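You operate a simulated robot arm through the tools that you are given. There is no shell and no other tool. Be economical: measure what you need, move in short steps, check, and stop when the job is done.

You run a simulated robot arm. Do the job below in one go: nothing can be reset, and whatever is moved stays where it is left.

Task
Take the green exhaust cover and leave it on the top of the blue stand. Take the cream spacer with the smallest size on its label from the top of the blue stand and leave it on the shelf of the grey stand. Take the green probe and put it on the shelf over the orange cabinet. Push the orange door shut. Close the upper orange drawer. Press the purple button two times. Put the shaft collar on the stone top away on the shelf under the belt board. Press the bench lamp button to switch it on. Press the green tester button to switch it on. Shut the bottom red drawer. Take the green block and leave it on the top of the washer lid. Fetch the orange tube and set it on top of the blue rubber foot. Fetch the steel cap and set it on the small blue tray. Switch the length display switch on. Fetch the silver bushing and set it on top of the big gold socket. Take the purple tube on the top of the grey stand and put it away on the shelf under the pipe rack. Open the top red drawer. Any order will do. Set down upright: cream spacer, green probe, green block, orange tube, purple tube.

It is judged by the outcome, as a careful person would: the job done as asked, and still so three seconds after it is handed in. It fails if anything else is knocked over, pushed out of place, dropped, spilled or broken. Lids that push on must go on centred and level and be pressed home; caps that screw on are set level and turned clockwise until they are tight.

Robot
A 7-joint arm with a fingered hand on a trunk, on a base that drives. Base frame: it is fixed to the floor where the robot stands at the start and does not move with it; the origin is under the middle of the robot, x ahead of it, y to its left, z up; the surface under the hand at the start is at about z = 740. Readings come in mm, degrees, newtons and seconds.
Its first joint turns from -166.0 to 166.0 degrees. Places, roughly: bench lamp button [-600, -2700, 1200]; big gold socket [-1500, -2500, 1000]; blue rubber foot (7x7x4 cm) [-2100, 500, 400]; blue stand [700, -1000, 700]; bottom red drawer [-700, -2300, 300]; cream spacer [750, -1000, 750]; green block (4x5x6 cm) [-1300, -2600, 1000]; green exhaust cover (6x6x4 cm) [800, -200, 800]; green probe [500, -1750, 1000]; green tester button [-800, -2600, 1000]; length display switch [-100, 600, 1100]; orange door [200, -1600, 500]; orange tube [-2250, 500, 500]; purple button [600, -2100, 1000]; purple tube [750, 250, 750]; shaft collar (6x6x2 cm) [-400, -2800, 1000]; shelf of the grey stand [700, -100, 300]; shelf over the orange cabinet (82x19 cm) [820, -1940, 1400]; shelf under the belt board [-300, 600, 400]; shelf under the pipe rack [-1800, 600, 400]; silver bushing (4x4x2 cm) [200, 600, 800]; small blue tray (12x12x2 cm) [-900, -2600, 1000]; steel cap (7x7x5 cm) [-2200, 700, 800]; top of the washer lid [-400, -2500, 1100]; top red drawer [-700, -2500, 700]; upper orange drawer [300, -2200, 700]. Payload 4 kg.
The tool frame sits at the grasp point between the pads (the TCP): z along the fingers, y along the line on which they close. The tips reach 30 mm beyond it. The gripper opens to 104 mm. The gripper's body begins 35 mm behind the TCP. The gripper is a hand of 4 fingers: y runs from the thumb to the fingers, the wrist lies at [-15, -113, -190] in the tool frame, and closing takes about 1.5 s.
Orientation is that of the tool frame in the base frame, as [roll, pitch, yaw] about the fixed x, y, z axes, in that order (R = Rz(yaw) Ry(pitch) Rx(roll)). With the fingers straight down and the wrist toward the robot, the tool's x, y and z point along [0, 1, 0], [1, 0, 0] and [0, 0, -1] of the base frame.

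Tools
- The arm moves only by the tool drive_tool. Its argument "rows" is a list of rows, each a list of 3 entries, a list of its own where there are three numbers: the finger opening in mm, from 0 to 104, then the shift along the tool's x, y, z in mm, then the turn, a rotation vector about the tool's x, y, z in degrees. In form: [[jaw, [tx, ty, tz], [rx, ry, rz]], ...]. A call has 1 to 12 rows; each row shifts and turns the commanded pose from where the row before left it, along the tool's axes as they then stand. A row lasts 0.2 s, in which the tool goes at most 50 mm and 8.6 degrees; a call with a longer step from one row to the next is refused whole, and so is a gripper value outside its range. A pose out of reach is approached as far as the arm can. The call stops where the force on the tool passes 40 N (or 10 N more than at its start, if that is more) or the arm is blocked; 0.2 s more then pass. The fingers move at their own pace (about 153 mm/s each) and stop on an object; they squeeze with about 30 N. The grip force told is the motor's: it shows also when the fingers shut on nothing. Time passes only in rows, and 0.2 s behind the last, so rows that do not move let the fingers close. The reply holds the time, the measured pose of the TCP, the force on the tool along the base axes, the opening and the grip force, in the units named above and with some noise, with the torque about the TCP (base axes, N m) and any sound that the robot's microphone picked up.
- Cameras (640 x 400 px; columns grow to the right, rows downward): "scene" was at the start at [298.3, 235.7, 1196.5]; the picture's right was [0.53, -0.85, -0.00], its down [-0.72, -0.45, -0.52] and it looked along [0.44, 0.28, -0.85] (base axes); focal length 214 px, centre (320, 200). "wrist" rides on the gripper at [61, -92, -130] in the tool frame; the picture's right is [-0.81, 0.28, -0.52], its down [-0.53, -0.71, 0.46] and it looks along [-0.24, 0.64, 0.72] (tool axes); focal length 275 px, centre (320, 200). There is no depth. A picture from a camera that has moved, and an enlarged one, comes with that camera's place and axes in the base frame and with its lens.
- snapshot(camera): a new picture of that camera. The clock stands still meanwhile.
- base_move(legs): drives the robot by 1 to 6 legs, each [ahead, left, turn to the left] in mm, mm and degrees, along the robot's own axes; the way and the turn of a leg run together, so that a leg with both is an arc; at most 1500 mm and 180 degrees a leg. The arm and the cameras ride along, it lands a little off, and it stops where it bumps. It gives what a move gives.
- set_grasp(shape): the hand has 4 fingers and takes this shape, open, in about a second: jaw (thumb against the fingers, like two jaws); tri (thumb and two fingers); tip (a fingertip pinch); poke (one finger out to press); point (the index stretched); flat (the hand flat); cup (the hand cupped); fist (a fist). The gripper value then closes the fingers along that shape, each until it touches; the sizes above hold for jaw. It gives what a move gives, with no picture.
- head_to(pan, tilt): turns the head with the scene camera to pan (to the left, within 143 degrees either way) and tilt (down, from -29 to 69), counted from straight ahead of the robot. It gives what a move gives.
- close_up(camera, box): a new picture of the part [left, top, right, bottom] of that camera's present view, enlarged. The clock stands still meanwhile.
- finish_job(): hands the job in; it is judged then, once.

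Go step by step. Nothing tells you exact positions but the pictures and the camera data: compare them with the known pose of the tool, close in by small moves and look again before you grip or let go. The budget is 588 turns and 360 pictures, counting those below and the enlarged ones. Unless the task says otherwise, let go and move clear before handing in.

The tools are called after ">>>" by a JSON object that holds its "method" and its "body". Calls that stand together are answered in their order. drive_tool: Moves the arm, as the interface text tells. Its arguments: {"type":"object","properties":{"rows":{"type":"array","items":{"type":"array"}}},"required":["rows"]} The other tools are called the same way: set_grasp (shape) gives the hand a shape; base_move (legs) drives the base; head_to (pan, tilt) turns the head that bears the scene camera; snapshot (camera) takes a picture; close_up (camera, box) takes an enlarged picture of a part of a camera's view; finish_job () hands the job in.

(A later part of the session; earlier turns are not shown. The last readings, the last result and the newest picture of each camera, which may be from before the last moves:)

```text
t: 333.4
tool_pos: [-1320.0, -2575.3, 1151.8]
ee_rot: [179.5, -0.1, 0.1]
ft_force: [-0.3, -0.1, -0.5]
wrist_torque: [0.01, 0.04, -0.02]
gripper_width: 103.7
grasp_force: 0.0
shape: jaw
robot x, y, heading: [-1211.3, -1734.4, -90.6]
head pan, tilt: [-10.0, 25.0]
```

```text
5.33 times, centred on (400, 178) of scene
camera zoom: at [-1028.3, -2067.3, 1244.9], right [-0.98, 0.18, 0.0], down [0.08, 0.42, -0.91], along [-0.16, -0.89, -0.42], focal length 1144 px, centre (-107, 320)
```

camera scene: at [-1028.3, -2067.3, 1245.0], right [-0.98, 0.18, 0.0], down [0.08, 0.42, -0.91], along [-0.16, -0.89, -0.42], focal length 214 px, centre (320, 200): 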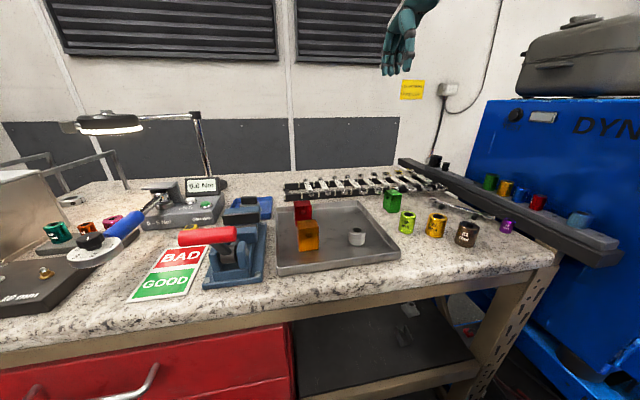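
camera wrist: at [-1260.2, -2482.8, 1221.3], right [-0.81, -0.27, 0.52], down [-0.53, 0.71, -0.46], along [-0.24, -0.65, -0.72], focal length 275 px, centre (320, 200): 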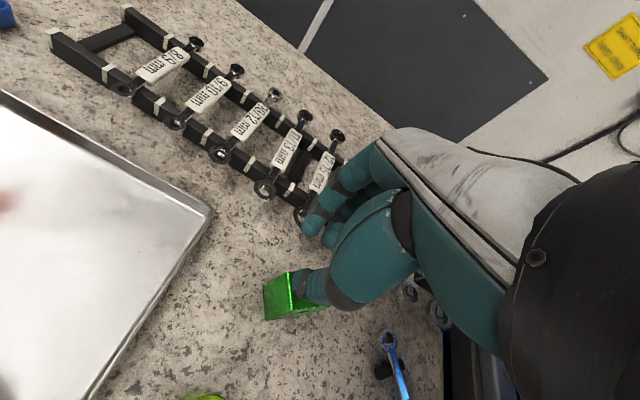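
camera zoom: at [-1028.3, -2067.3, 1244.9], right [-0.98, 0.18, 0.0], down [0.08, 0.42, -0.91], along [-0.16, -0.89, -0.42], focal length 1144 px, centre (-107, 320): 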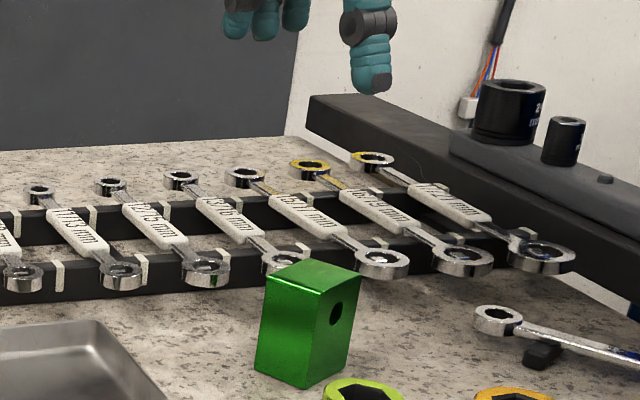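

The block is still upright but turned ~29°. I'll match the hand's yaw and re-centre, with the jaw shape restored.

>>> {"method": "drive_tool", "body": {"rows": [[90, [0, 0, 0], [0, 0, -7.2]], [90, [0, 0, 0], [0, 0, -7.2]], [90, [0, 0, 0], [0, 0, -7.2]], [90, [0, 0, 0], [0, 0, -7]], [90, [-14.6, -14.2, 30], [0, 0, 0]], [90, [0, 0, 40], [0, 0, 0]], [90, [0, 0, 30], [0, 0, 0]]]}}

>>> {"method": "close_up", "body": {"camera": "wrist", "box": [200, 180, 440, 330]}}

>>> {"method": "close_up", "body": {"camera": "scene", "box": [340, 140, 460, 215]}}

```text
t: 335.0
tool_pos: [-1340.9, -2570.4, 1049.4]
ee_rot: [179.5, 0.1, 28.7]
ft_force: [0.8, 0.7, 0.3]
wrist_torque: [0.03, -0.02, -0.01]
gripper_width: 90.0
grasp_force: 0.1
shape: jaw
robot x, y, heading: [-1210.0, -1732.2, -90.6]
head pan, tilt: [-10.0, 25.0]
```

```text
2.67 times, centred on (320, 255) of wrist
camera zoom: at [-1331.0, -2458.1, 1178.8], right [-0.58, -0.63, 0.52], down [-0.81, 0.37, -0.46], along [0.1, -0.69, -0.72], focal length 734 px, centre (320, 53)
```

zoom: 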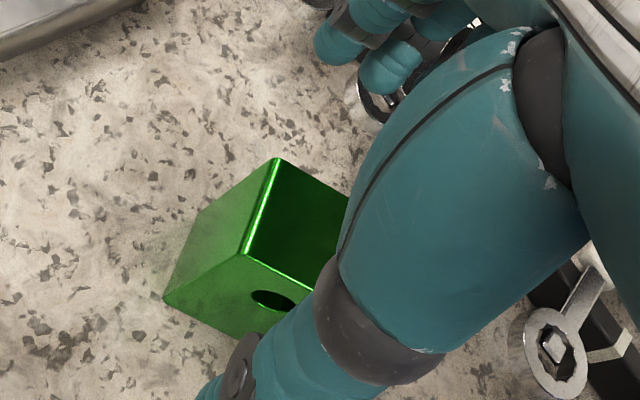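

```text
5.33 times, centred on (400, 178) of scene
camera zoom: at [-1028.2, -2067.2, 1244.9], right [-0.98, 0.18, 0.0], down [0.08, 0.42, -0.91], along [-0.16, -0.89, -0.42], focal length 1144 px, centre (-107, 320)
```

zoom: 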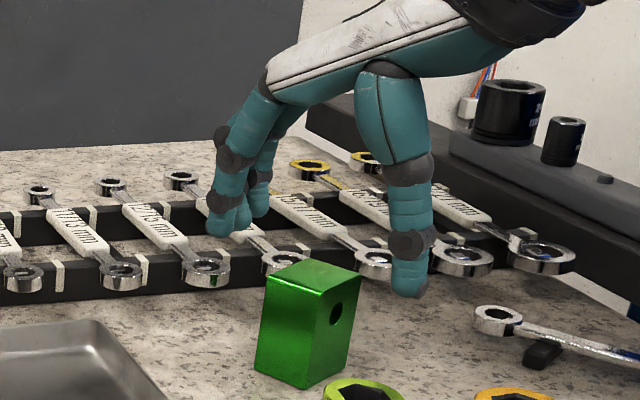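

>>> {"method": "drive_tool", "body": {"rows": [[90, [0, 0, 30], [0, 0, 0]], [90, [0, 0, 26], [0, 0, 0]], [90, [0, 0, 0], [0, 0, 0]]]}}

>>> {"method": "close_up", "body": {"camera": "scene", "box": [340, 140, 460, 215]}}

>>> {"method": "close_up", "body": {"camera": "wrist", "box": [200, 180, 440, 330]}}

```text
t: 335.8
tool_pos: [-1341.0, -2570.9, 994.1]
ee_rot: [179.5, 0.0, 28.7]
ft_force: [0.1, -0.2, -1.6]
wrist_torque: [-0.01, 0.01, -0.02]
gripper_width: 90.1
grasp_force: 0.1
shape: jaw
robot x, y, heading: [-1208.3, -1731.1, -90.3]
head pan, tilt: [-10.0, 25.0]
```

```text
5.33 times, centred on (400, 178) of scene
camera zoom: at [-1028.3, -2067.3, 1244.9], right [-0.98, 0.18, 0.0], down [0.08, 0.42, -0.91], along [-0.16, -0.89, -0.42], focal length 1144 px, centre (-107, 320)
```

zoom: 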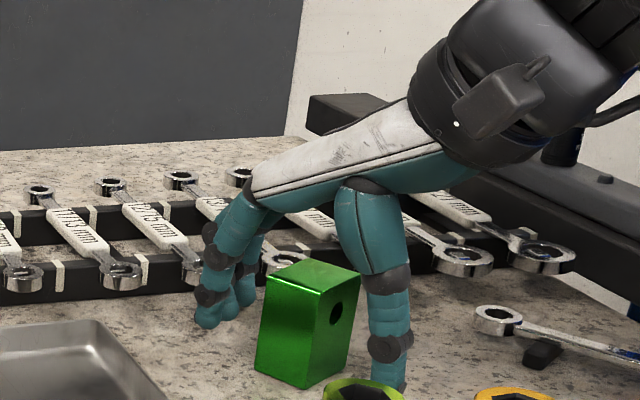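

```text
2.67 times, centred on (320, 255) of wrist
camera zoom: at [-1331.2, -2458.8, 1123.4], right [-0.58, -0.63, 0.52], down [-0.81, 0.37, -0.46], along [0.1, -0.69, -0.72], focal length 734 px, centre (320, 53)
```

zoom: 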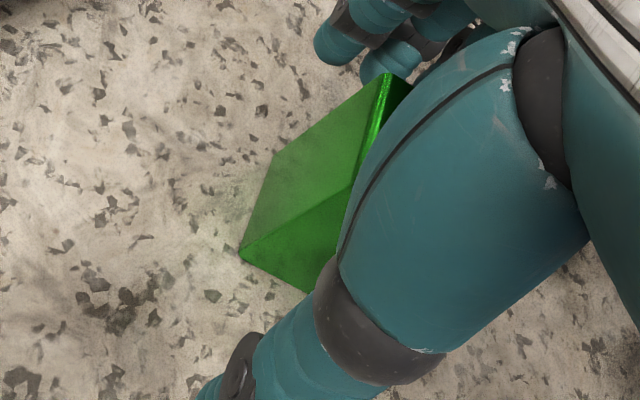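

Good alignment; closing firmly.

>>> {"method": "drive_tool", "body": {"rows": [[50, [0, 0, 0], [0, 0, 0]], [15, [0, 0, 0], [0, 0, 0]], [15, [0, 0, 0], [0, 0, 0]], [15, [0, 0, 0], [0, 0, 0]], [15, [0, 0, 0], [0, 0, 0]], [15, [0, 0, 0], [0, 0, 0]], [15, [0, 0, 0], [0, 0, 0]], [15, [0, 0, 0], [0, 0, 0]]]}}

>>> {"method": "close_up", "body": {"camera": "scene", "box": [340, 140, 460, 215]}}

```text
t: 337.6
tool_pos: [-1341.3, -2569.9, 994.7]
ee_rot: [179.5, 0.0, 28.7]
ft_force: [-0.5, -0.7, 1.1]
wrist_torque: [-0.03, -0.03, -0.01]
gripper_width: 21.8
grasp_force: 30.5
shape: jaw
robot x, y, heading: [-1211.9, -1729.4, -90.5]
head pan, tilt: [-10.0, 25.0]
```

```text
5.33 times, centred on (400, 178) of scene
camera zoom: at [-1028.3, -2067.3, 1244.9], right [-0.98, 0.18, 0.0], down [0.08, 0.42, -0.91], along [-0.16, -0.89, -0.42], focal length 1144 px, centre (-107, 320)
```

zoom: 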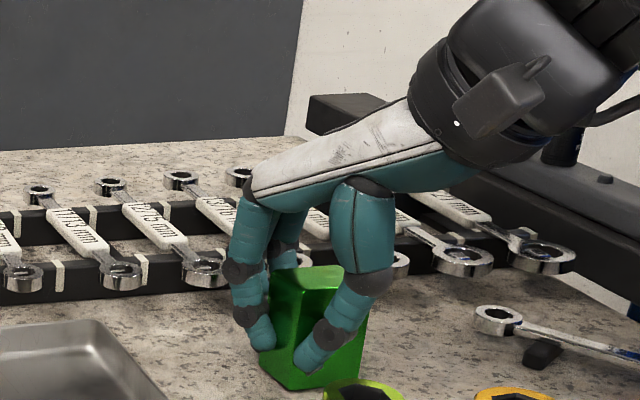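

>>> {"method": "drive_tool", "body": {"rows": [[15, [0, 0, -10], [0, 0, 0]], [15, [0, 0, -30], [0, 0, 0]], [15, [0, 0, -45], [0, 0, 0]], [15, [0, 0, -45], [0, 0, 0]], [15, [0, 0, -45], [0, 0, 0]]]}}

>>> {"method": "close_up", "body": {"camera": "scene", "box": [340, 90, 460, 165]}}

>>> {"method": "snapshot", "body": {"camera": "wrist"}}

```text
t: 338.8
tool_pos: [-1342.0, -2569.6, 1169.4]
ee_rot: [179.6, -0.2, 28.7]
ft_force: [0.2, -0.3, -2.5]
wrist_torque: [0.05, -0.07, 0.03]
gripper_width: 21.8
grasp_force: 30.2
shape: jaw
robot x, y, heading: [-1210.3, -1736.7, -90.5]
head pan, tilt: [-10.0, 25.0]
```

```text
5.33 times, centred on (400, 128) of scene
camera zoom: at [-1028.5, -2067.6, 1244.9], right [-0.98, 0.18, 0.0], down [0.08, 0.42, -0.91], along [-0.16, -0.89, -0.42], focal length 1144 px, centre (-107, 587)
```

zoom: 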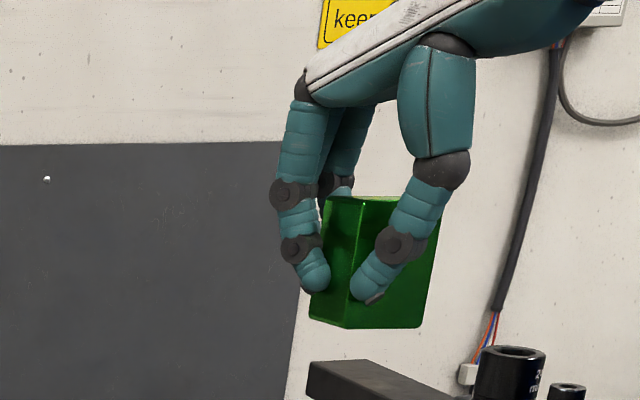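

```text
158 pictures are left
camera wrist: at [-1332.1, -2458.4, 1298.5], right [-0.58, -0.63, 0.52], down [-0.81, 0.37, -0.46], along [0.1, -0.69, -0.72], focal length 275 px, centre (320, 200)
```

wrist: 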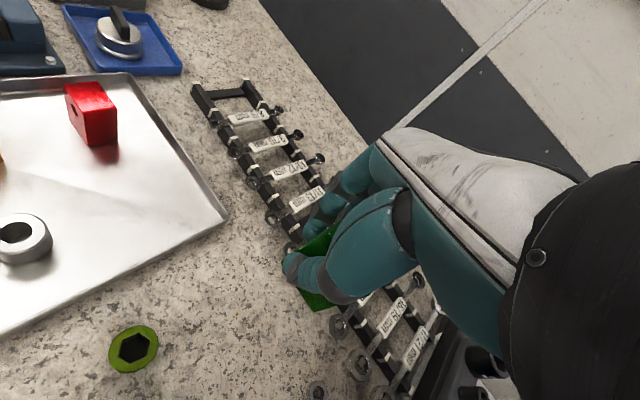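

The block is held. I'll shift the arm, then drive left to the washer at about (-380,-2490), lid z≈1106.

>>> {"method": "drive_tool", "body": {"rows": [[15, [36, -3.2, -10], [0, 0, 0]], [15, [36, -3.2, -10], [0, 0, 0]], [15, [36, -3.2, -10], [0, 0, 0]], [15, [36, -3.2, -10], [0, 0, 0]], [15, [36, -3.2, -10], [0, 0, 0]], [15, [36, -3.2, -10], [0, 0, 0]]]}}

>>> {"method": "base_move", "body": {"legs": [[0, 780, 0]]}}

>>> {"method": "head_to", "body": {"pan": 0, "tilt": 20}}

>>> {"method": "snapshot", "body": {"camera": "scene"}}

>>> {"method": "snapshot", "body": {"camera": "wrist"}}

```text
t: 340.2
tool_pos: [-1162.4, -2448.6, 1229.8]
ee_rot: [179.6, 0.0, 28.6]
ft_force: [0.0, -0.7, -1.2]
wrist_torque: [0.03, 0.01, 0.04]
gripper_width: 22.0
grasp_force: 30.0
shape: jaw
robot x, y, heading: [-1214.4, -1735.3, -90.5]
head pan, tilt: [-10.0, 25.0]
```

```text
t: 344.4
tool_pos: [-371.4, -2449.6, 1229.1]
ee_rot: [179.5, -0.1, 29.0]
ft_force: [0.0, 0.7, -2.2]
wrist_torque: [0.02, 0.01, 0.04]
gripper_width: 22.2
grasp_force: 29.7
shape: jaw
robot x, y, heading: [-424.2, -1739.0, -90.0]
head pan, tilt: [-10.0, 25.0]
```

```text
t: 345.2
tool_pos: [-371.6, -2451.3, 1229.5]
ee_rot: [179.6, 0.1, 29.1]
ft_force: [-0.3, 0.5, -2.0]
wrist_torque: [0.02, -0.02, 0.01]
gripper_width: 21.8
grasp_force: 29.8
shape: jaw
robot x, y, heading: [-424.7, -1738.3, -90.2]
head pan, tilt: [0.0, 20.0]
```

```text
157 pictures are left
camera scene: at [-224.1, -2071.2, 1253.0], right [-1.0, 0.0, 0.0], down [0.0, 0.34, -0.94], along [0.0, -0.94, -0.34], focal length 214 px, centre (320, 200)
```

scene: 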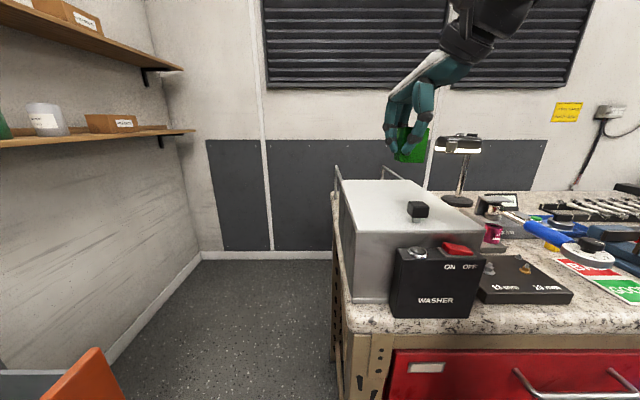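

```text
156 pictures are left
camera wrist: at [-362.0, -2338.9, 1358.7], right [-0.58, -0.63, 0.52], down [-0.81, 0.36, -0.46], along [0.1, -0.69, -0.72], focal length 275 px, centre (320, 200)
```

wrist: 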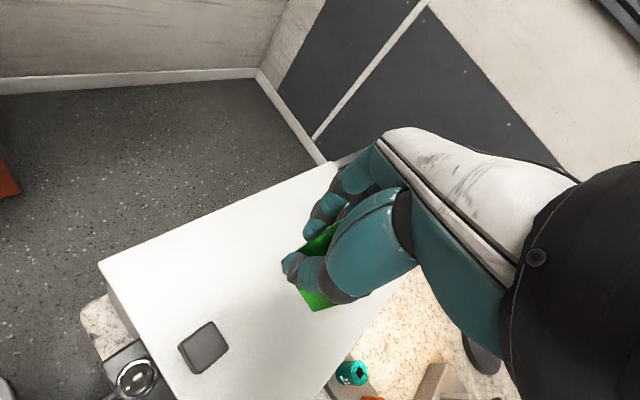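

>>> {"method": "drive_tool", "body": {"rows": [[15, [-20, 44, 0], [0, 0, 0]], [15, [0, 0, 40], [0, 0, 0]], [15, [0, 0, 25], [0, 0, 0]]]}}

>>> {"method": "close_up", "body": {"camera": "scene", "box": [330, 100, 490, 250]}}

>>> {"method": "snapshot", "body": {"camera": "wrist"}}

```text
t: 346.0
tool_pos: [-366.3, -2499.6, 1164.0]
ee_rot: [179.5, 0.1, 29.0]
ft_force: [-0.3, 0.3, -1.5]
wrist_torque: [-0.02, 0.01, -0.02]
gripper_width: 21.7
grasp_force: 30.2
shape: jaw
robot x, y, heading: [-424.8, -1737.8, -89.9]
head pan, tilt: [0.0, 20.0]
```

```text
2.67 times, centred on (410, 175) of scene
camera zoom: at [-224.0, -2071.1, 1253.0], right [-1.0, 0.0, 0.0], down [0.0, 0.34, -0.94], along [0.0, -0.94, -0.34], focal length 572 px, centre (80, 267)
```

zoom: 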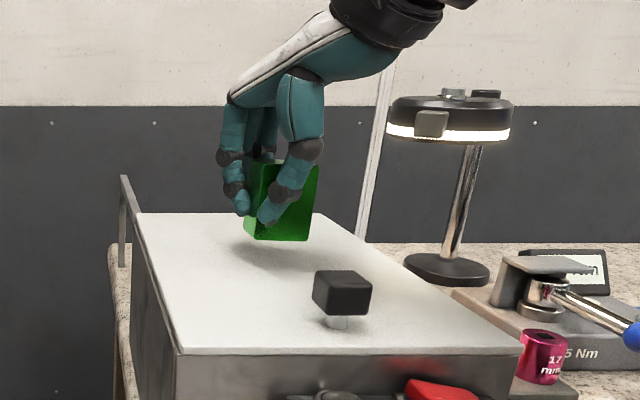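

```text
154 pictures are left
camera wrist: at [-357.6, -2387.3, 1294.0], right [-0.58, -0.63, 0.52], down [-0.81, 0.36, -0.46], along [0.1, -0.69, -0.72], focal length 275 px, centre (320, 200)
```

wrist: 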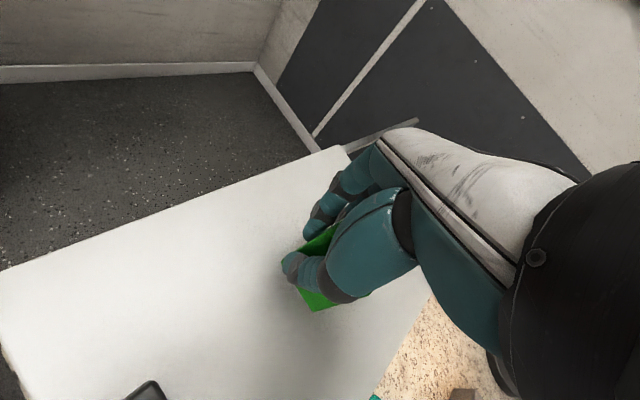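

>>> {"method": "drive_tool", "body": {"rows": [[15, [0, 0, 12], [0, 0, 0]], [15, [0, 0, 3], [0, 0, 0]], [15, [0, 0, 2], [0, 0, 0]]]}}

>>> {"method": "drive_tool", "body": {"rows": [[15, [0, 0, 2], [0, 0, 0]], [15, [0, 0, 2], [0, 0, 0]]]}}

>>> {"method": "close_up", "body": {"camera": "scene", "box": [350, 130, 450, 220]}}

```text
t: 346.8
tool_pos: [-366.7, -2498.8, 1146.5]
ee_rot: [179.6, 0.1, 29.1]
ft_force: [-0.5, 0.0, -1.8]
wrist_torque: [0.0, -0.04, 0.05]
gripper_width: 21.9
grasp_force: 29.7
shape: jaw
robot x, y, heading: [-426.1, -1740.9, -90.1]
head pan, tilt: [0.0, 20.0]
```

```text
t: 347.4
tool_pos: [-366.2, -2499.6, 1144.0]
ee_rot: [179.5, 0.0, 29.1]
ft_force: [-0.2, 0.2, 1.6]
wrist_torque: [-0.07, 0.03, 0.03]
gripper_width: 21.4
grasp_force: 30.4
shape: jaw
robot x, y, heading: [-423.6, -1738.7, -89.9]
head pan, tilt: [0.0, 20.0]
```

```text
4.44 times, centred on (400, 175) of scene
camera zoom: at [-224.0, -2071.1, 1253.0], right [-1.0, 0.0, 0.0], down [0.0, 0.34, -0.94], along [0.0, -0.94, -0.34], focal length 953 px, centre (-36, 311)
```

zoom: 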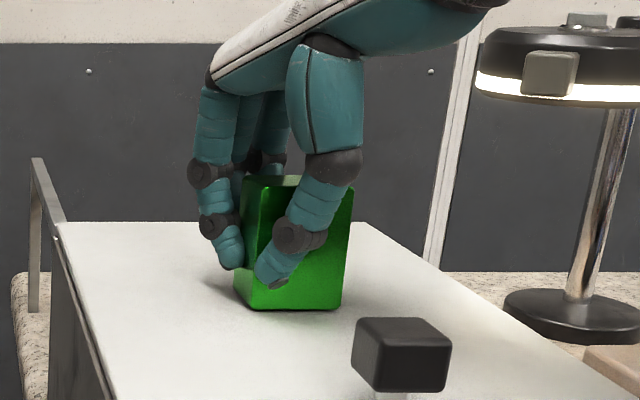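

Contact. A bit more pressure, then release and rise straight up.

>>> {"method": "drive_tool", "body": {"rows": [[15, [0, 0, 2], [0, 0, 0]], [35, [0, 0, 0], [0, 0, 0]], [50, [0, 0, 0], [0, 0, 0]], [70, [0, 0, 0], [0, 0, 0]], [90, [0, 0, 0], [0, 0, 0]], [90, [0, 0, 0], [0, 0, 0]], [90, [0, 0, -20], [0, 0, 0]], [90, [0, 0, -45], [0, 0, 0]], [90, [0, 0, -45], [0, 0, 0]], [90, [0, 0, -45], [0, 0, 0]]]}}

>>> {"method": "snapshot", "body": {"camera": "scene"}}

>>> {"method": "snapshot", "body": {"camera": "wrist"}}

```text
t: 349.6
tool_pos: [-368.1, -2498.7, 1295.8]
ee_rot: [179.6, 0.0, 29.1]
ft_force: [0.3, 0.4, 0.2]
wrist_torque: [0.02, -0.02, 0.0]
gripper_width: 89.7
grasp_force: 0.2
shape: jaw
robot x, y, heading: [-422.9, -1738.5, -89.9]
head pan, tilt: [0.0, 20.0]
```

```text
152 pictures are left
camera scene: at [-224.0, -2071.3, 1253.0], right [-1.0, 0.0, 0.0], down [0.0, 0.34, -0.94], along [0.0, -0.94, -0.34], focal length 214 px, centre (320, 200)
```

scene: 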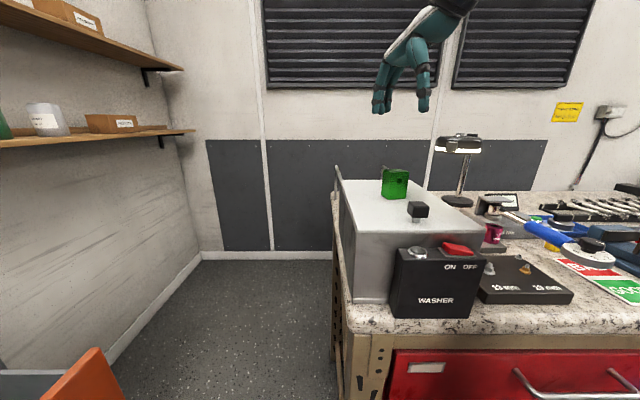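

```text
151 pictures are left
camera wrist: at [-358.7, -2386.5, 1425.7], right [-0.58, -0.63, 0.52], down [-0.81, 0.36, -0.46], along [0.1, -0.69, -0.72], focal length 275 px, centre (320, 200)
```

wrist: 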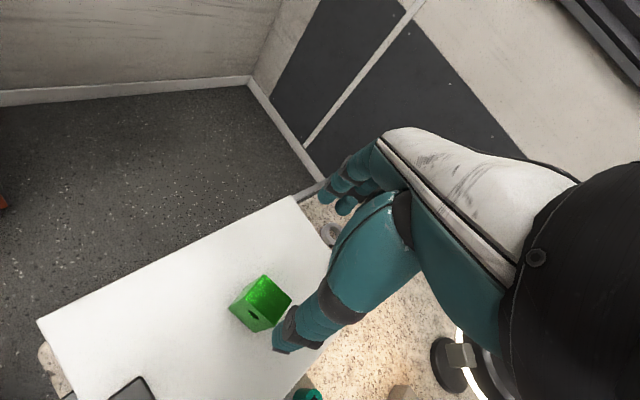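

The green block is upright on the lid. Before reaching further in, I'll handle the red drawers: back off and look.

>>> {"method": "drive_tool", "body": {"rows": [[90, [0, -40, 0], [0, 0, 4]], [90, [0, -40, 0], [0, 0, 5]], [90, [0, -40, 0], [0, 0, 5]], [90, [0, 0, 0], [0, 0, 5]], [90, [0, 0, 0], [0, 0, 5]], [90, [0, 0, 0], [0, 0, 5]]]}}

>>> {"method": "base_move", "body": {"legs": [[-500, -200, 0]]}}

>>> {"method": "head_to", "body": {"pan": -5, "tilt": 35}}

>>> {"method": "snapshot", "body": {"camera": "scene"}}

```text
t: 351.0
tool_pos: [-417.9, -2390.6, 1295.1]
ee_rot: [179.5, -0.2, 0.0]
ft_force: [0.3, 0.6, 0.7]
wrist_torque: [0.02, 0.04, -0.01]
gripper_width: 89.7
grasp_force: 0.1
shape: jaw
robot x, y, heading: [-422.2, -1736.9, -89.9]
head pan, tilt: [0.0, 20.0]
```

```text
t: 354.1
tool_pos: [-619.6, -1888.4, 1295.1]
ee_rot: [179.6, -0.2, -0.1]
ft_force: [0.2, 0.3, 0.2]
wrist_torque: [0.03, 0.0, 0.01]
gripper_width: 89.6
grasp_force: 0.1
shape: jaw
robot x, y, heading: [-623.4, -1233.1, -90.2]
head pan, tilt: [0.0, 20.0]
```

```text
t: 354.9
tool_pos: [-620.5, -1888.2, 1294.8]
ee_rot: [179.6, -0.2, -0.1]
ft_force: [-0.2, 0.6, 0.1]
wrist_torque: [0.0, 0.0, -0.02]
gripper_width: 89.8
grasp_force: 0.1
shape: jaw
robot x, y, heading: [-623.9, -1235.0, -90.1]
head pan, tilt: [-5.0, 35.0]
```

```text
150 pictures are left
camera scene: at [-433.6, -1565.0, 1229.2], right [-1.0, 0.09, 0.0], down [0.05, 0.57, -0.82], along [-0.07, -0.82, -0.57], focal length 214 px, centre (320, 200)
```

scene: 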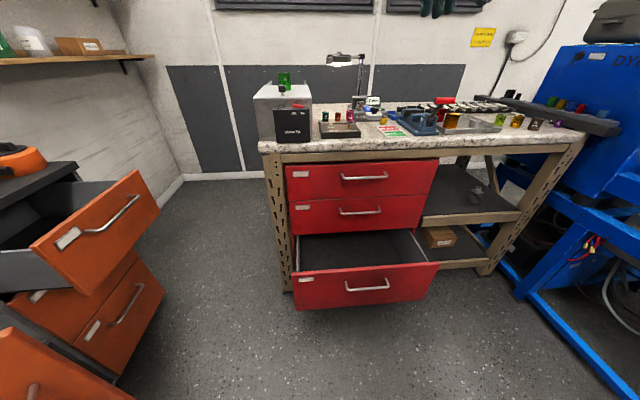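

The open bottom drawer's handle is at about (-670,-2059,440). I'll lower the hand in front of it, fingers tilted forward and closed, then push by driving.

>>> {"method": "base_move", "body": {"legs": [[-175, -55, 0]]}}

>>> {"method": "drive_tool", "body": {"rows": [[20, [0, 20, 45], [0, 0, 0]], [20, [0, 20, 45], [0, 0, 0]], [20, [0, 20, 45], [0, 0, 0]], [20, [0, 20, 45], [0, 0, 0]], [20, [0, 20, 45], [0, 0, 0]], [20, [0, 20, 45], [0, 0, 0]], [20, [0, 20, 45], [0, 0, 0]], [20, [0, 20, 45], [0, 0, 0]], [20, [0, 20, 45], [0, 0, 0]], [20, [0, 20, 45], [0, 0, 0]], [20, [0, 20, 45], [0, 0, 0]], [20, [0, 20, 45], [0, 0, 0]]]}}

>>> {"method": "drive_tool", "body": {"rows": [[20, [0, 0, 45], [-7.5, 0, 0]], [20, [0, 0, 40], [-7.5, 0, 0]], [20, [0, -10, 35], [-7.5, 0, 0]], [20, [0, -15, 30], [-7.5, 0, 0]], [20, [0, -20, 25], [-7.5, 0, 0]], [20, [0, -30, 30], [-7.5, 0, 0]], [20, [0, -30, 30], [0, 0, 0]]]}}

>>> {"method": "snapshot", "body": {"camera": "scene"}}

>>> {"method": "snapshot", "body": {"camera": "wrist"}}

```text
t: 356.4
tool_pos: [-674.0, -1714.2, 1295.0]
ee_rot: [179.6, -0.2, 0.0]
ft_force: [0.7, -0.4, 0.1]
wrist_torque: [0.02, 0.04, -0.02]
gripper_width: 89.8
grasp_force: 0.0
shape: jaw
robot x, y, heading: [-680.3, -1060.8, -90.2]
head pan, tilt: [-5.0, 35.0]
```

```text
t: 359.0
tool_pos: [-673.2, -1959.0, 757.5]
ee_rot: [179.6, -0.1, -0.1]
ft_force: [-0.2, 0.7, 0.2]
wrist_torque: [0.01, 0.03, -0.01]
gripper_width: 19.9
grasp_force: 0.1
shape: jaw
robot x, y, heading: [-674.7, -1063.1, -90.2]
head pan, tilt: [-5.0, 35.0]
```

```text
t: 360.6
tool_pos: [-672.1, -1951.0, 486.0]
ee_rot: [134.5, -0.2, 0.0]
ft_force: [-0.8, 0.4, -1.3]
wrist_torque: [0.01, 0.02, 0.0]
gripper_width: 20.1
grasp_force: 0.1
shape: jaw
robot x, y, heading: [-679.7, -1062.6, -90.3]
head pan, tilt: [-5.0, 35.0]
```

```text
149 pictures are left
camera scene: at [-487.9, -1391.0, 1229.1], right [-1.0, 0.09, 0.0], down [0.05, 0.57, -0.82], along [-0.07, -0.82, -0.57], focal length 214 px, centre (320, 200)
```

scene: 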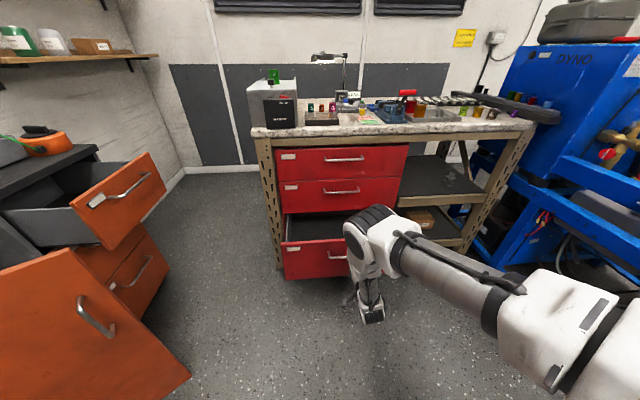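

```text
148 pictures are left
camera wrist: at [-609.6, -1793.8, 512.6], right [-0.81, 0.18, 0.56], down [-0.53, 0.18, -0.83], along [-0.25, -0.97, -0.05], focal length 275 px, centre (320, 200)
```

wrist: 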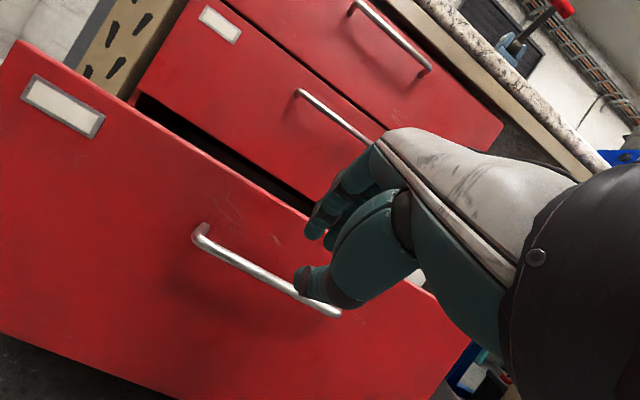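

Aligned with the drawer front. Lowering slightly and pushing by driving forward in steps.

>>> {"method": "drive_tool", "body": {"rows": [[10, [0, -17.7, 17.7], [0, 0, 0]], [10, [0, 0, 0], [0, 0, 0]]]}}

>>> {"method": "base_move", "body": {"legs": [[200, 0, 0]]}}

>>> {"method": "snapshot", "body": {"camera": "wrist"}}

```text
t: 361.2
tool_pos: [-670.8, -1951.0, 462.4]
ee_rot: [134.6, -0.2, 0.0]
ft_force: [-0.5, -0.5, 0.1]
wrist_torque: [0.03, 0.03, -0.01]
gripper_width: 10.3
grasp_force: 0.1
shape: jaw
robot x, y, heading: [-680.5, -1062.8, -90.2]
head pan, tilt: [-5.0, 35.0]
```

```text
t: 362.8
tool_pos: [-674.0, -2152.3, 462.0]
ee_rot: [134.6, -0.2, -0.1]
ft_force: [-0.3, -0.2, 0.0]
wrist_torque: [-0.02, 0.0, -0.01]
gripper_width: 10.1
grasp_force: 0.1
shape: jaw
robot x, y, heading: [-680.0, -1262.6, -90.3]
head pan, tilt: [-5.0, 35.0]
```

```text
147 pictures are left
camera wrist: at [-611.6, -1993.4, 488.1], right [-0.81, 0.18, 0.56], down [-0.53, 0.18, -0.83], along [-0.25, -0.97, -0.05], focal length 275 px, centre (320, 200)
```

wrist: 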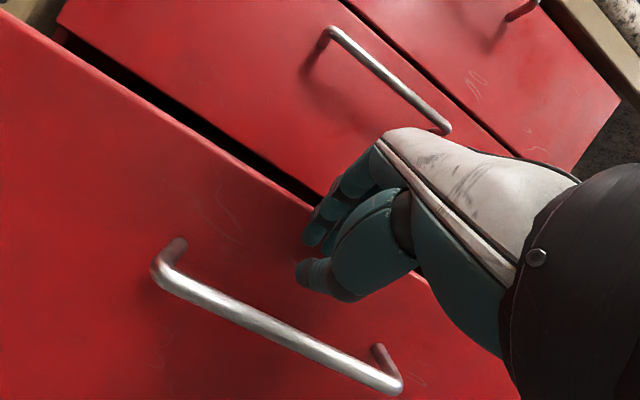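

>>> {"method": "base_move", "body": {"legs": [[70, 0, 0]]}}

>>> {"method": "snapshot", "body": {"camera": "wrist"}}

```text
t: 363.8
tool_pos: [-673.2, -2221.9, 462.3]
ee_rot: [134.5, -0.3, -0.1]
ft_force: [-1.0, 0.2, 0.0]
wrist_torque: [0.01, -0.01, 0.0]
gripper_width: 10.3
grasp_force: 0.2
shape: jaw
robot x, y, heading: [-677.7, -1331.3, -90.2]
head pan, tilt: [-5.0, 35.0]
```

```text
146 pictures are left
camera wrist: at [-611.6, -2064.1, 488.1], right [-0.81, 0.18, 0.56], down [-0.53, 0.18, -0.83], along [-0.25, -0.97, -0.05], focal length 275 px, centre (320, 200)
```

wrist: 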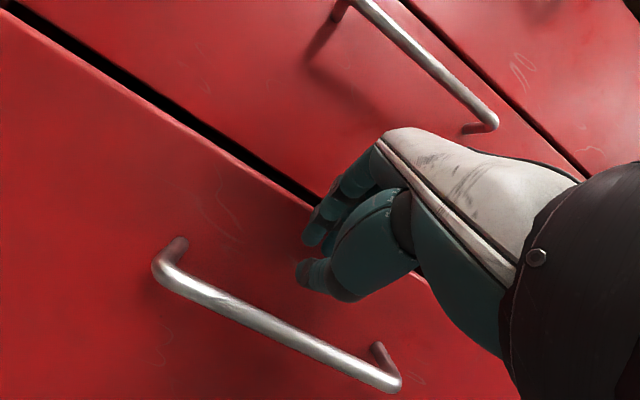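

The drawer is moving with the hand (same apparent position). Continuing.

>>> {"method": "base_move", "body": {"legs": [[70, 0, 0]]}}

>>> {"method": "snapshot", "body": {"camera": "wrist"}}

>>> {"method": "snapshot", "body": {"camera": "scene"}}

```text
t: 364.8
tool_pos: [-672.9, -2292.3, 462.4]
ee_rot: [134.6, -0.2, -0.1]
ft_force: [0.4, -0.9, -0.5]
wrist_torque: [-0.03, 0.03, 0.01]
gripper_width: 10.1
grasp_force: 0.1
shape: jaw
robot x, y, heading: [-683.6, -1400.0, -89.8]
head pan, tilt: [-5.0, 35.0]
```

```text
145 pictures are left
camera wrist: at [-611.2, -2134.7, 488.2], right [-0.81, 0.18, 0.56], down [-0.53, 0.18, -0.83], along [-0.25, -0.97, -0.05], focal length 275 px, centre (320, 200)
```

wrist: 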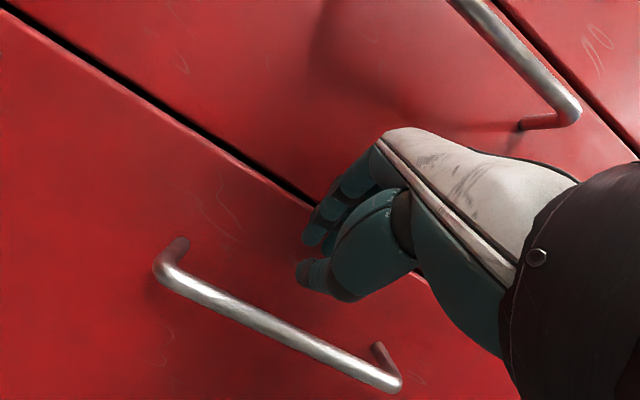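

```text
144 pictures are left
camera scene: at [-489.5, -1731.6, 1229.1], right [-1.0, 0.09, 0.0], down [0.05, 0.57, -0.82], along [-0.07, -0.82, -0.57], focal length 214 px, centre (320, 200)
```

scene: 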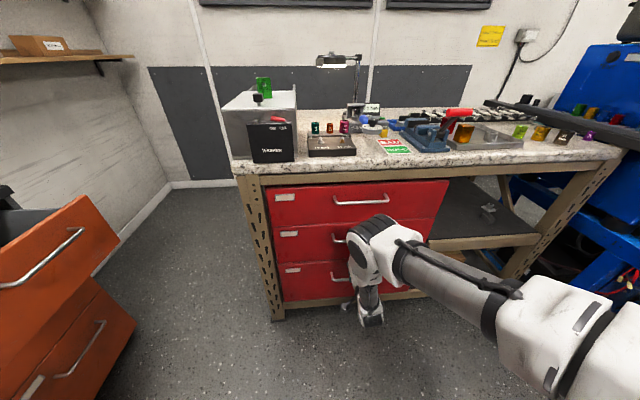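

>>> {"method": "base_move", "body": {"legs": [[35, 0, 0]]}}

>>> {"method": "snapshot", "body": {"camera": "wrist"}}

```text
t: 365.7
tool_pos: [-673.0, -2314.2, 456.4]
ee_rot: [135.4, -0.1, -0.1]
ft_force: [0.3, 13.2, -1.0]
wrist_torque: [0.01, -0.02, -0.16]
gripper_width: 8.9
grasp_force: 0.0
shape: jaw
robot x, y, heading: [-679.3, -1427.9, -90.2]
head pan, tilt: [-5.0, 35.0]
stopped in leg 1: the force on the tool passed its limit at 45 N (the readings are from after the stop); the commanded pose is now the measured one
```

```text
143 pictures are left
camera wrist: at [-611.5, -2156.8, 484.6], right [-0.81, 0.17, 0.56], down [-0.53, 0.19, -0.83], along [-0.25, -0.97, -0.06], focal length 275 px, centre (320, 200)
```

wrist: 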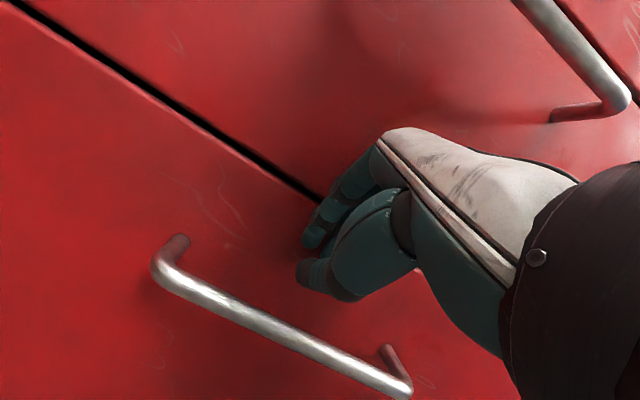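

The bottom drawer is shut. Now the top drawer: back off, raise, and point the hand horizontally at its handle.

>>> {"method": "base_move", "body": {"legs": [[-200, 0, 0]]}}

>>> {"method": "drive_tool", "body": {"rows": [[40, [0, 30.4, -30.4], [0, 0, 0]], [60, [0, 30.4, -30.4], [0, 0, 0]], [80, [0, 30.4, -30.4], [0, 0, 0]], [80, [0, 30.4, -30.4], [0, 0, 0]], [80, [0, 30.4, -30.4], [0, 0, 0]], [80, [0, 30.4, -30.4], [0, 0, 0]], [80, [0, 30.4, -30.4], [0, 0, 0]], [80, [0, 30.4, -30.4], [0, 0, 0]]]}}

>>> {"method": "drive_tool", "body": {"rows": [[80, [0, 0, 0], [-7.5, 0, 0]], [80, [0, 0, 0], [-7.5, 0, 0]], [80, [0, 0, 0], [-7.5, 0, 0]], [80, [0, 0, 0], [-7.5, 0, 0]], [80, [0, 0, 0], [-7.5, 0, 0]], [80, [0, 0, 0], [-7.5, 0, 0]]]}}

>>> {"method": "snapshot", "body": {"camera": "wrist"}}

>>> {"method": "snapshot", "body": {"camera": "scene"}}

```text
t: 367.3
tool_pos: [-671.5, -2115.1, 458.6]
ee_rot: [135.1, -0.1, -0.1]
ft_force: [0.5, 0.1, 0.0]
wrist_torque: [0.02, -0.03, -0.01]
gripper_width: 10.1
grasp_force: 0.1
shape: jaw
robot x, y, heading: [-682.1, -1234.5, -89.9]
head pan, tilt: [-5.0, 35.0]
```

```text
t: 369.1
tool_pos: [-672.7, -2114.9, 800.8]
ee_rot: [135.2, -0.2, 0.0]
ft_force: [-0.5, -0.2, -0.6]
wrist_torque: [-0.03, -0.02, -0.01]
gripper_width: 79.8
grasp_force: 0.2
shape: jaw
robot x, y, heading: [-678.6, -1230.7, -90.2]
head pan, tilt: [-5.0, 35.0]
```

```text
t: 370.5
tool_pos: [-673.0, -2115.7, 802.7]
ee_rot: [90.0, -0.2, 0.1]
ft_force: [-0.1, 0.1, 0.5]
wrist_torque: [-0.01, 0.01, 0.0]
gripper_width: 79.8
grasp_force: 0.0
shape: jaw
robot x, y, heading: [-679.7, -1229.9, -90.3]
head pan, tilt: [-5.0, 35.0]
```

```text
142 pictures are left
camera wrist: at [-610.9, -1984.4, 710.3], right [-0.81, 0.52, 0.27], down [-0.53, -0.46, -0.71], along [-0.25, -0.72, 0.64], focal length 275 px, centre (320, 200)
```

wrist: 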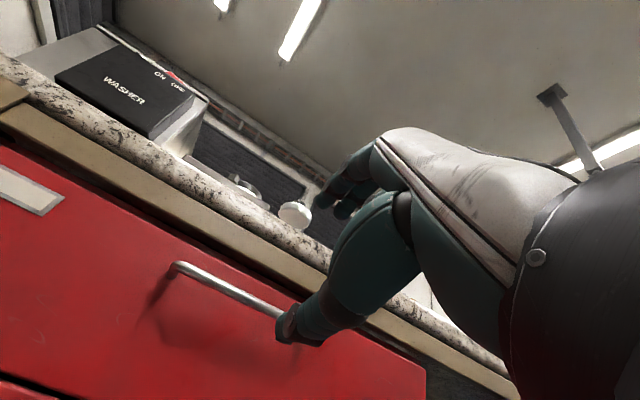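

```text
141 pictures are left
camera scene: at [-488.9, -1559.0, 1229.1], right [-1.0, 0.09, 0.0], down [0.05, 0.57, -0.82], along [-0.07, -0.82, -0.57], focal length 214 px, centre (320, 200)
```

scene: 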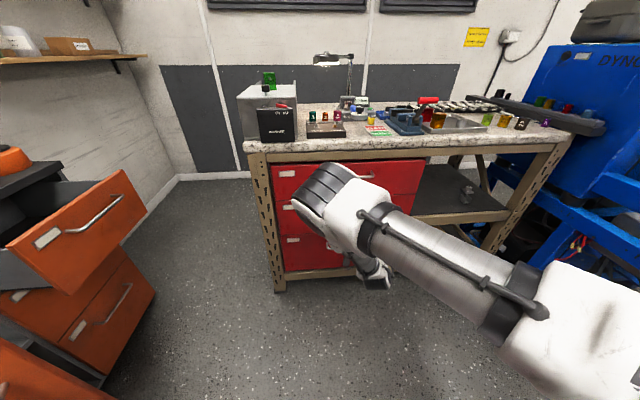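

The handle bar is at z≈813, x from -595 to about -770. Raising 10 mm, narrowing, and approaching.

>>> {"method": "drive_tool", "body": {"rows": [[54, [0, 10, 0], [0, 0, 0]], [54, [0, 0, 0], [0, 0, 0]]]}}

>>> {"method": "base_move", "body": {"legs": [[165, 0, 0]]}}

>>> {"method": "snapshot", "body": {"camera": "wrist"}}

>>> {"method": "head_to", "body": {"pan": -5, "tilt": 40}}

>>> {"method": "snapshot", "body": {"camera": "scene"}}

```text
t: 371.1
tool_pos: [-673.0, -2117.0, 811.8]
ee_rot: [90.2, -0.2, -0.1]
ft_force: [0.0, 0.6, 0.3]
wrist_torque: [-0.03, 0.0, 0.02]
gripper_width: 54.3
grasp_force: 0.0
shape: jaw
robot x, y, heading: [-679.1, -1230.9, -90.1]
head pan, tilt: [-5.0, 35.0]
```

```text
t: 372.6
tool_pos: [-674.3, -2281.9, 812.8]
ee_rot: [90.1, -0.1, 0.0]
ft_force: [-0.7, 0.2, 0.8]
wrist_torque: [-0.02, -0.01, 0.0]
gripper_width: 54.4
grasp_force: 0.1
shape: jaw
robot x, y, heading: [-682.5, -1396.1, -90.3]
head pan, tilt: [-5.0, 35.0]
```

```text
140 pictures are left
camera wrist: at [-612.2, -2150.3, 719.9], right [-0.81, 0.52, 0.27], down [-0.53, -0.45, -0.72], along [-0.25, -0.73, 0.64], focal length 275 px, centre (320, 200)
```

wrist: 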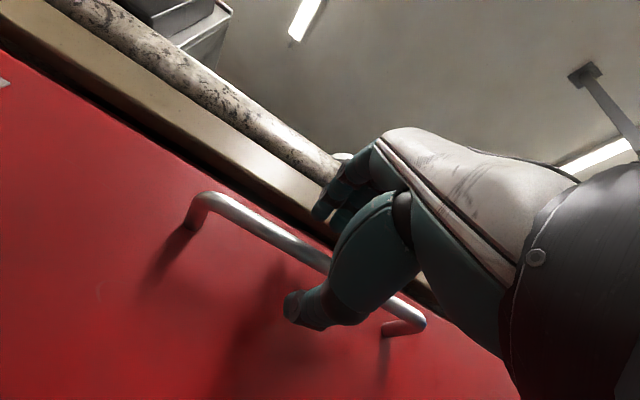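

```text
t: 373.2
tool_pos: [-675.8, -2281.5, 812.0]
ee_rot: [90.2, -0.1, -0.1]
ft_force: [-0.4, 0.6, -0.2]
wrist_torque: [-0.02, 0.01, 0.0]
gripper_width: 54.3
grasp_force: 0.1
shape: jaw
robot x, y, heading: [-683.8, -1395.2, -90.3]
head pan, tilt: [-5.0, 40.0]
```

```text
139 pictures are left
camera scene: at [-489.2, -1721.9, 1221.6], right [-1.0, 0.09, 0.0], down [0.06, 0.64, -0.77], along [-0.07, -0.76, -0.64], focal length 214 px, centre (320, 200)
```

scene: 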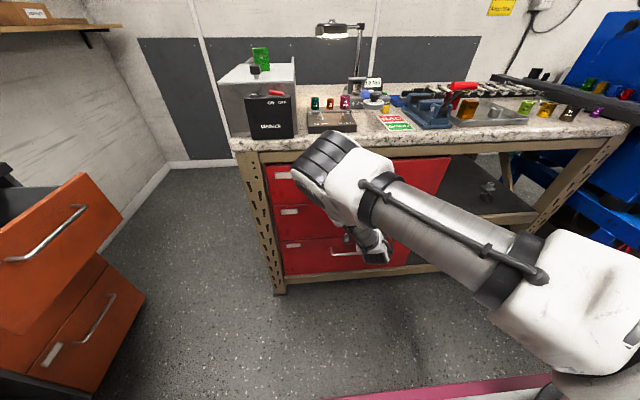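

The bar passes between thumb and fingers. Advancing 25 mm and closing.

>>> {"method": "drive_tool", "body": {"rows": [[54, [0, 0, 15], [0, 0, 0]], [54, [0, 0, 10], [0, 0, 0]], [5, [0, 0, 0], [0, 0, 0]], [5, [0, 0, 0], [0, 0, 0]], [5, [0, 0, 0], [0, 0, 0]], [5, [0, 0, 0], [0, 0, 0]], [5, [0, 0, 0], [0, 0, 0]], [5, [0, 0, 0], [0, 0, 0]]]}}

>>> {"method": "snapshot", "body": {"camera": "wrist"}}

```text
t: 375.0
tool_pos: [-674.1, -2307.4, 811.9]
ee_rot: [90.1, -0.1, -0.1]
ft_force: [-0.8, -0.1, 0.0]
wrist_torque: [0.0, 0.01, 0.0]
gripper_width: 5.2
grasp_force: 0.0
shape: jaw
robot x, y, heading: [-679.8, -1397.5, -90.0]
head pan, tilt: [-5.0, 40.0]
```

```text
138 pictures are left
camera wrist: at [-612.2, -2175.4, 719.7], right [-0.81, 0.52, 0.27], down [-0.53, -0.45, -0.72], along [-0.25, -0.73, 0.64], focal length 275 px, centre (320, 200)
```

wrist: 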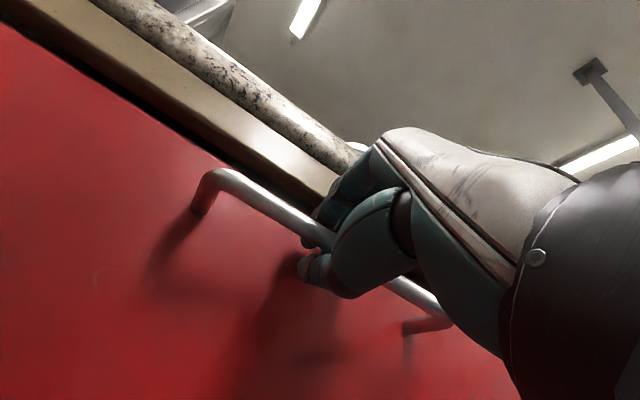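

>>> {"method": "drive_tool", "body": {"rows": [[0, [0, 0, 0], [0, 0, 0]], [0, [0, 0, 0], [0, 0, 0]], [0, [0, 0, 0], [0, 0, 0]], [0, [0, 0, -15], [0, 0, 0]], [0, [0, 0, -15], [0, 0, 0]]]}}

>>> {"method": "snapshot", "body": {"camera": "wrist"}}

```text
t: 376.2
tool_pos: [-673.5, -2277.7, 812.1]
ee_rot: [90.2, -0.1, -0.2]
ft_force: [2.3, 0.2, -9.8]
wrist_torque: [-0.02, -0.01, -0.02]
gripper_width: 0.0
grasp_force: 29.7
shape: jaw
robot x, y, heading: [-679.7, -1394.9, -90.5]
head pan, tilt: [-5.0, 40.0]
```

```text
137 pictures are left
camera wrist: at [-612.2, -2145.6, 719.5], right [-0.81, 0.52, 0.28], down [-0.53, -0.45, -0.72], along [-0.25, -0.73, 0.64], focal length 275 px, centre (320, 200)
```

wrist: 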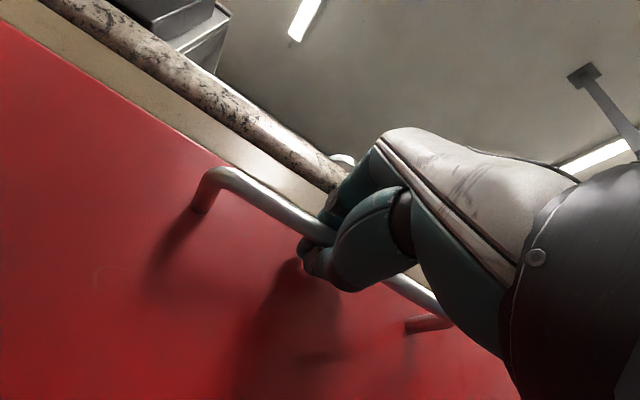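

The drawer follows. Pulling it open by reversing.

>>> {"method": "base_move", "body": {"legs": [[-230, 0, 0]]}}

>>> {"method": "snapshot", "body": {"camera": "scene"}}

>>> {"method": "snapshot", "body": {"camera": "wrist"}}

```text
t: 378.0
tool_pos: [-673.0, -2046.5, 811.4]
ee_rot: [90.1, -0.1, 0.0]
ft_force: [-1.5, 1.4, -11.4]
wrist_torque: [-0.05, 0.01, 0.0]
gripper_width: 0.1
grasp_force: 30.1
shape: jaw
robot x, y, heading: [-680.5, -1164.0, -90.1]
head pan, tilt: [-5.0, 40.0]
```

```text
136 pictures are left
camera scene: at [-488.3, -1492.1, 1221.5], right [-1.0, 0.09, 0.0], down [0.06, 0.64, -0.77], along [-0.07, -0.76, -0.64], focal length 214 px, centre (320, 200)
```

scene: 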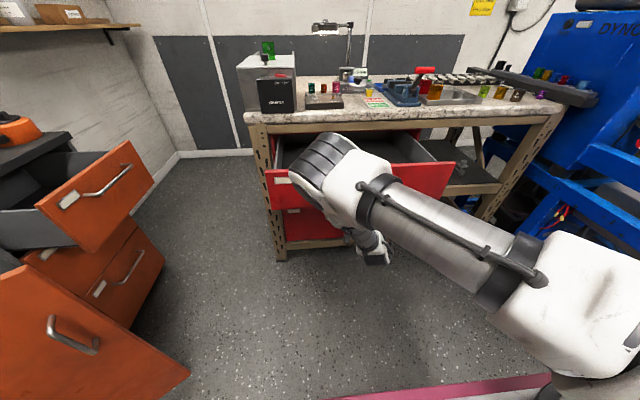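

```text
135 pictures are left
camera wrist: at [-611.1, -1915.9, 719.7], right [-0.81, 0.52, 0.27], down [-0.53, -0.45, -0.72], along [-0.25, -0.73, 0.64], focal length 275 px, centre (320, 200)
```

wrist: 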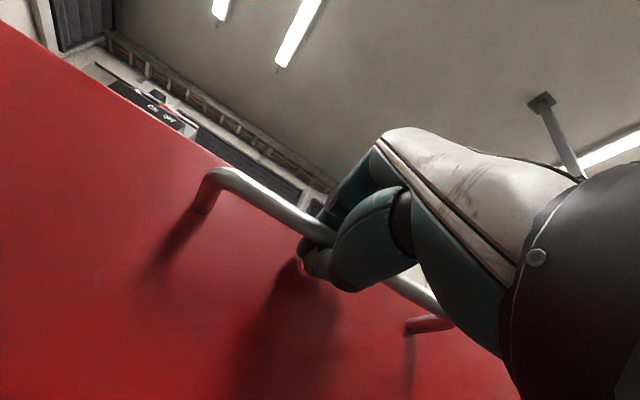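

>>> {"method": "base_move", "body": {"legs": [[-90, 0, 0]]}}

```text
t: 379.1
tool_pos: [-673.0, -1956.5, 810.3]
ee_rot: [90.2, -0.1, -0.3]
ft_force: [-1.2, 0.2, -9.6]
wrist_torque: [-0.03, 0.02, 0.02]
gripper_width: 0.0
grasp_force: 30.5
shape: jaw
robot x, y, heading: [-682.0, -1075.8, -90.3]
head pan, tilt: [-5.0, 40.0]
```

>>> {"method": "snapshot", "body": {"camera": "scene"}}

```text
134 pictures are left
camera scene: at [-488.0, -1402.3, 1221.5], right [-1.0, 0.09, 0.0], down [0.06, 0.64, -0.77], along [-0.07, -0.76, -0.64], focal length 214 px, centre (320, 200)
```

scene: 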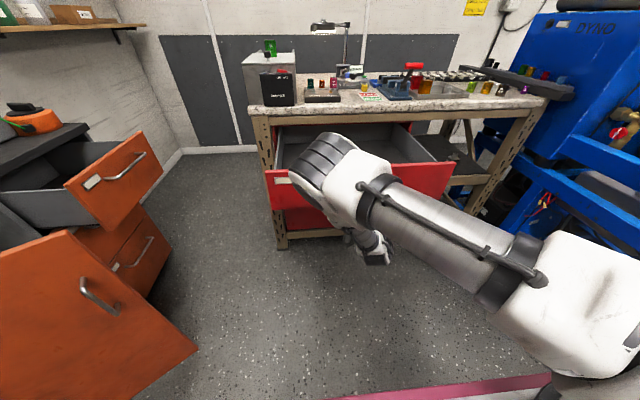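

The top drawer is open ~350 mm. Releasing the handle and backing away.

>>> {"method": "drive_tool", "body": {"rows": [[30, [0, 0, 0], [0, 0, 0]], [54, [0, 0, 0], [0, 0, 0]], [54, [0, 0, 0], [0, 0, 0]], [54, [0, 0, 0], [0, 0, 0]]]}}

>>> {"method": "base_move", "body": {"legs": [[-150, 0, 0]]}}

>>> {"method": "snapshot", "body": {"camera": "wrist"}}

>>> {"method": "snapshot", "body": {"camera": "scene"}}

```text
t: 380.1
tool_pos: [-673.0, -1958.2, 811.7]
ee_rot: [90.1, -0.1, -0.2]
ft_force: [0.2, 0.2, -0.1]
wrist_torque: [0.0, -0.01, 0.02]
gripper_width: 53.6
grasp_force: 0.0
shape: jaw
robot x, y, heading: [-676.8, -1076.1, -90.3]
head pan, tilt: [-5.0, 40.0]
```

```text
t: 381.4
tool_pos: [-673.1, -1806.5, 810.9]
ee_rot: [90.2, -0.1, -0.1]
ft_force: [-0.4, -0.1, -0.9]
wrist_torque: [-0.01, -0.02, 0.01]
gripper_width: 53.5
grasp_force: 0.0
shape: jaw
robot x, y, heading: [-680.4, -919.9, -90.2]
head pan, tilt: [-5.0, 40.0]
```

```text
133 pictures are left
camera wrist: at [-610.9, -1674.8, 719.8], right [-0.81, 0.52, 0.28], down [-0.53, -0.45, -0.72], along [-0.25, -0.73, 0.64], focal length 275 px, centre (320, 200)
```

wrist: 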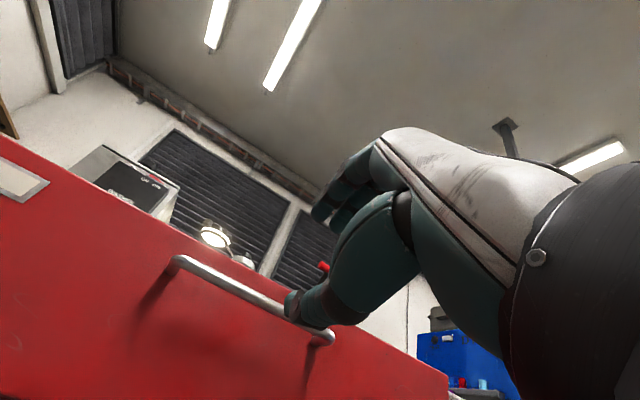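

```text
132 pictures are left
camera scene: at [-487.7, -1251.1, 1221.6], right [-1.0, 0.09, 0.0], down [0.06, 0.64, -0.77], along [-0.07, -0.76, -0.64], focal length 214 px, centre (320, 200)
```

scene: 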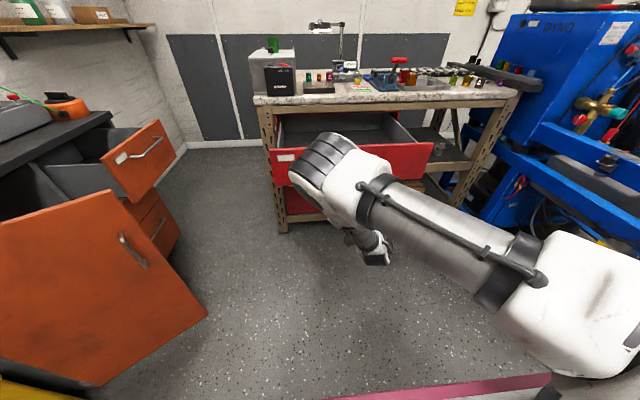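

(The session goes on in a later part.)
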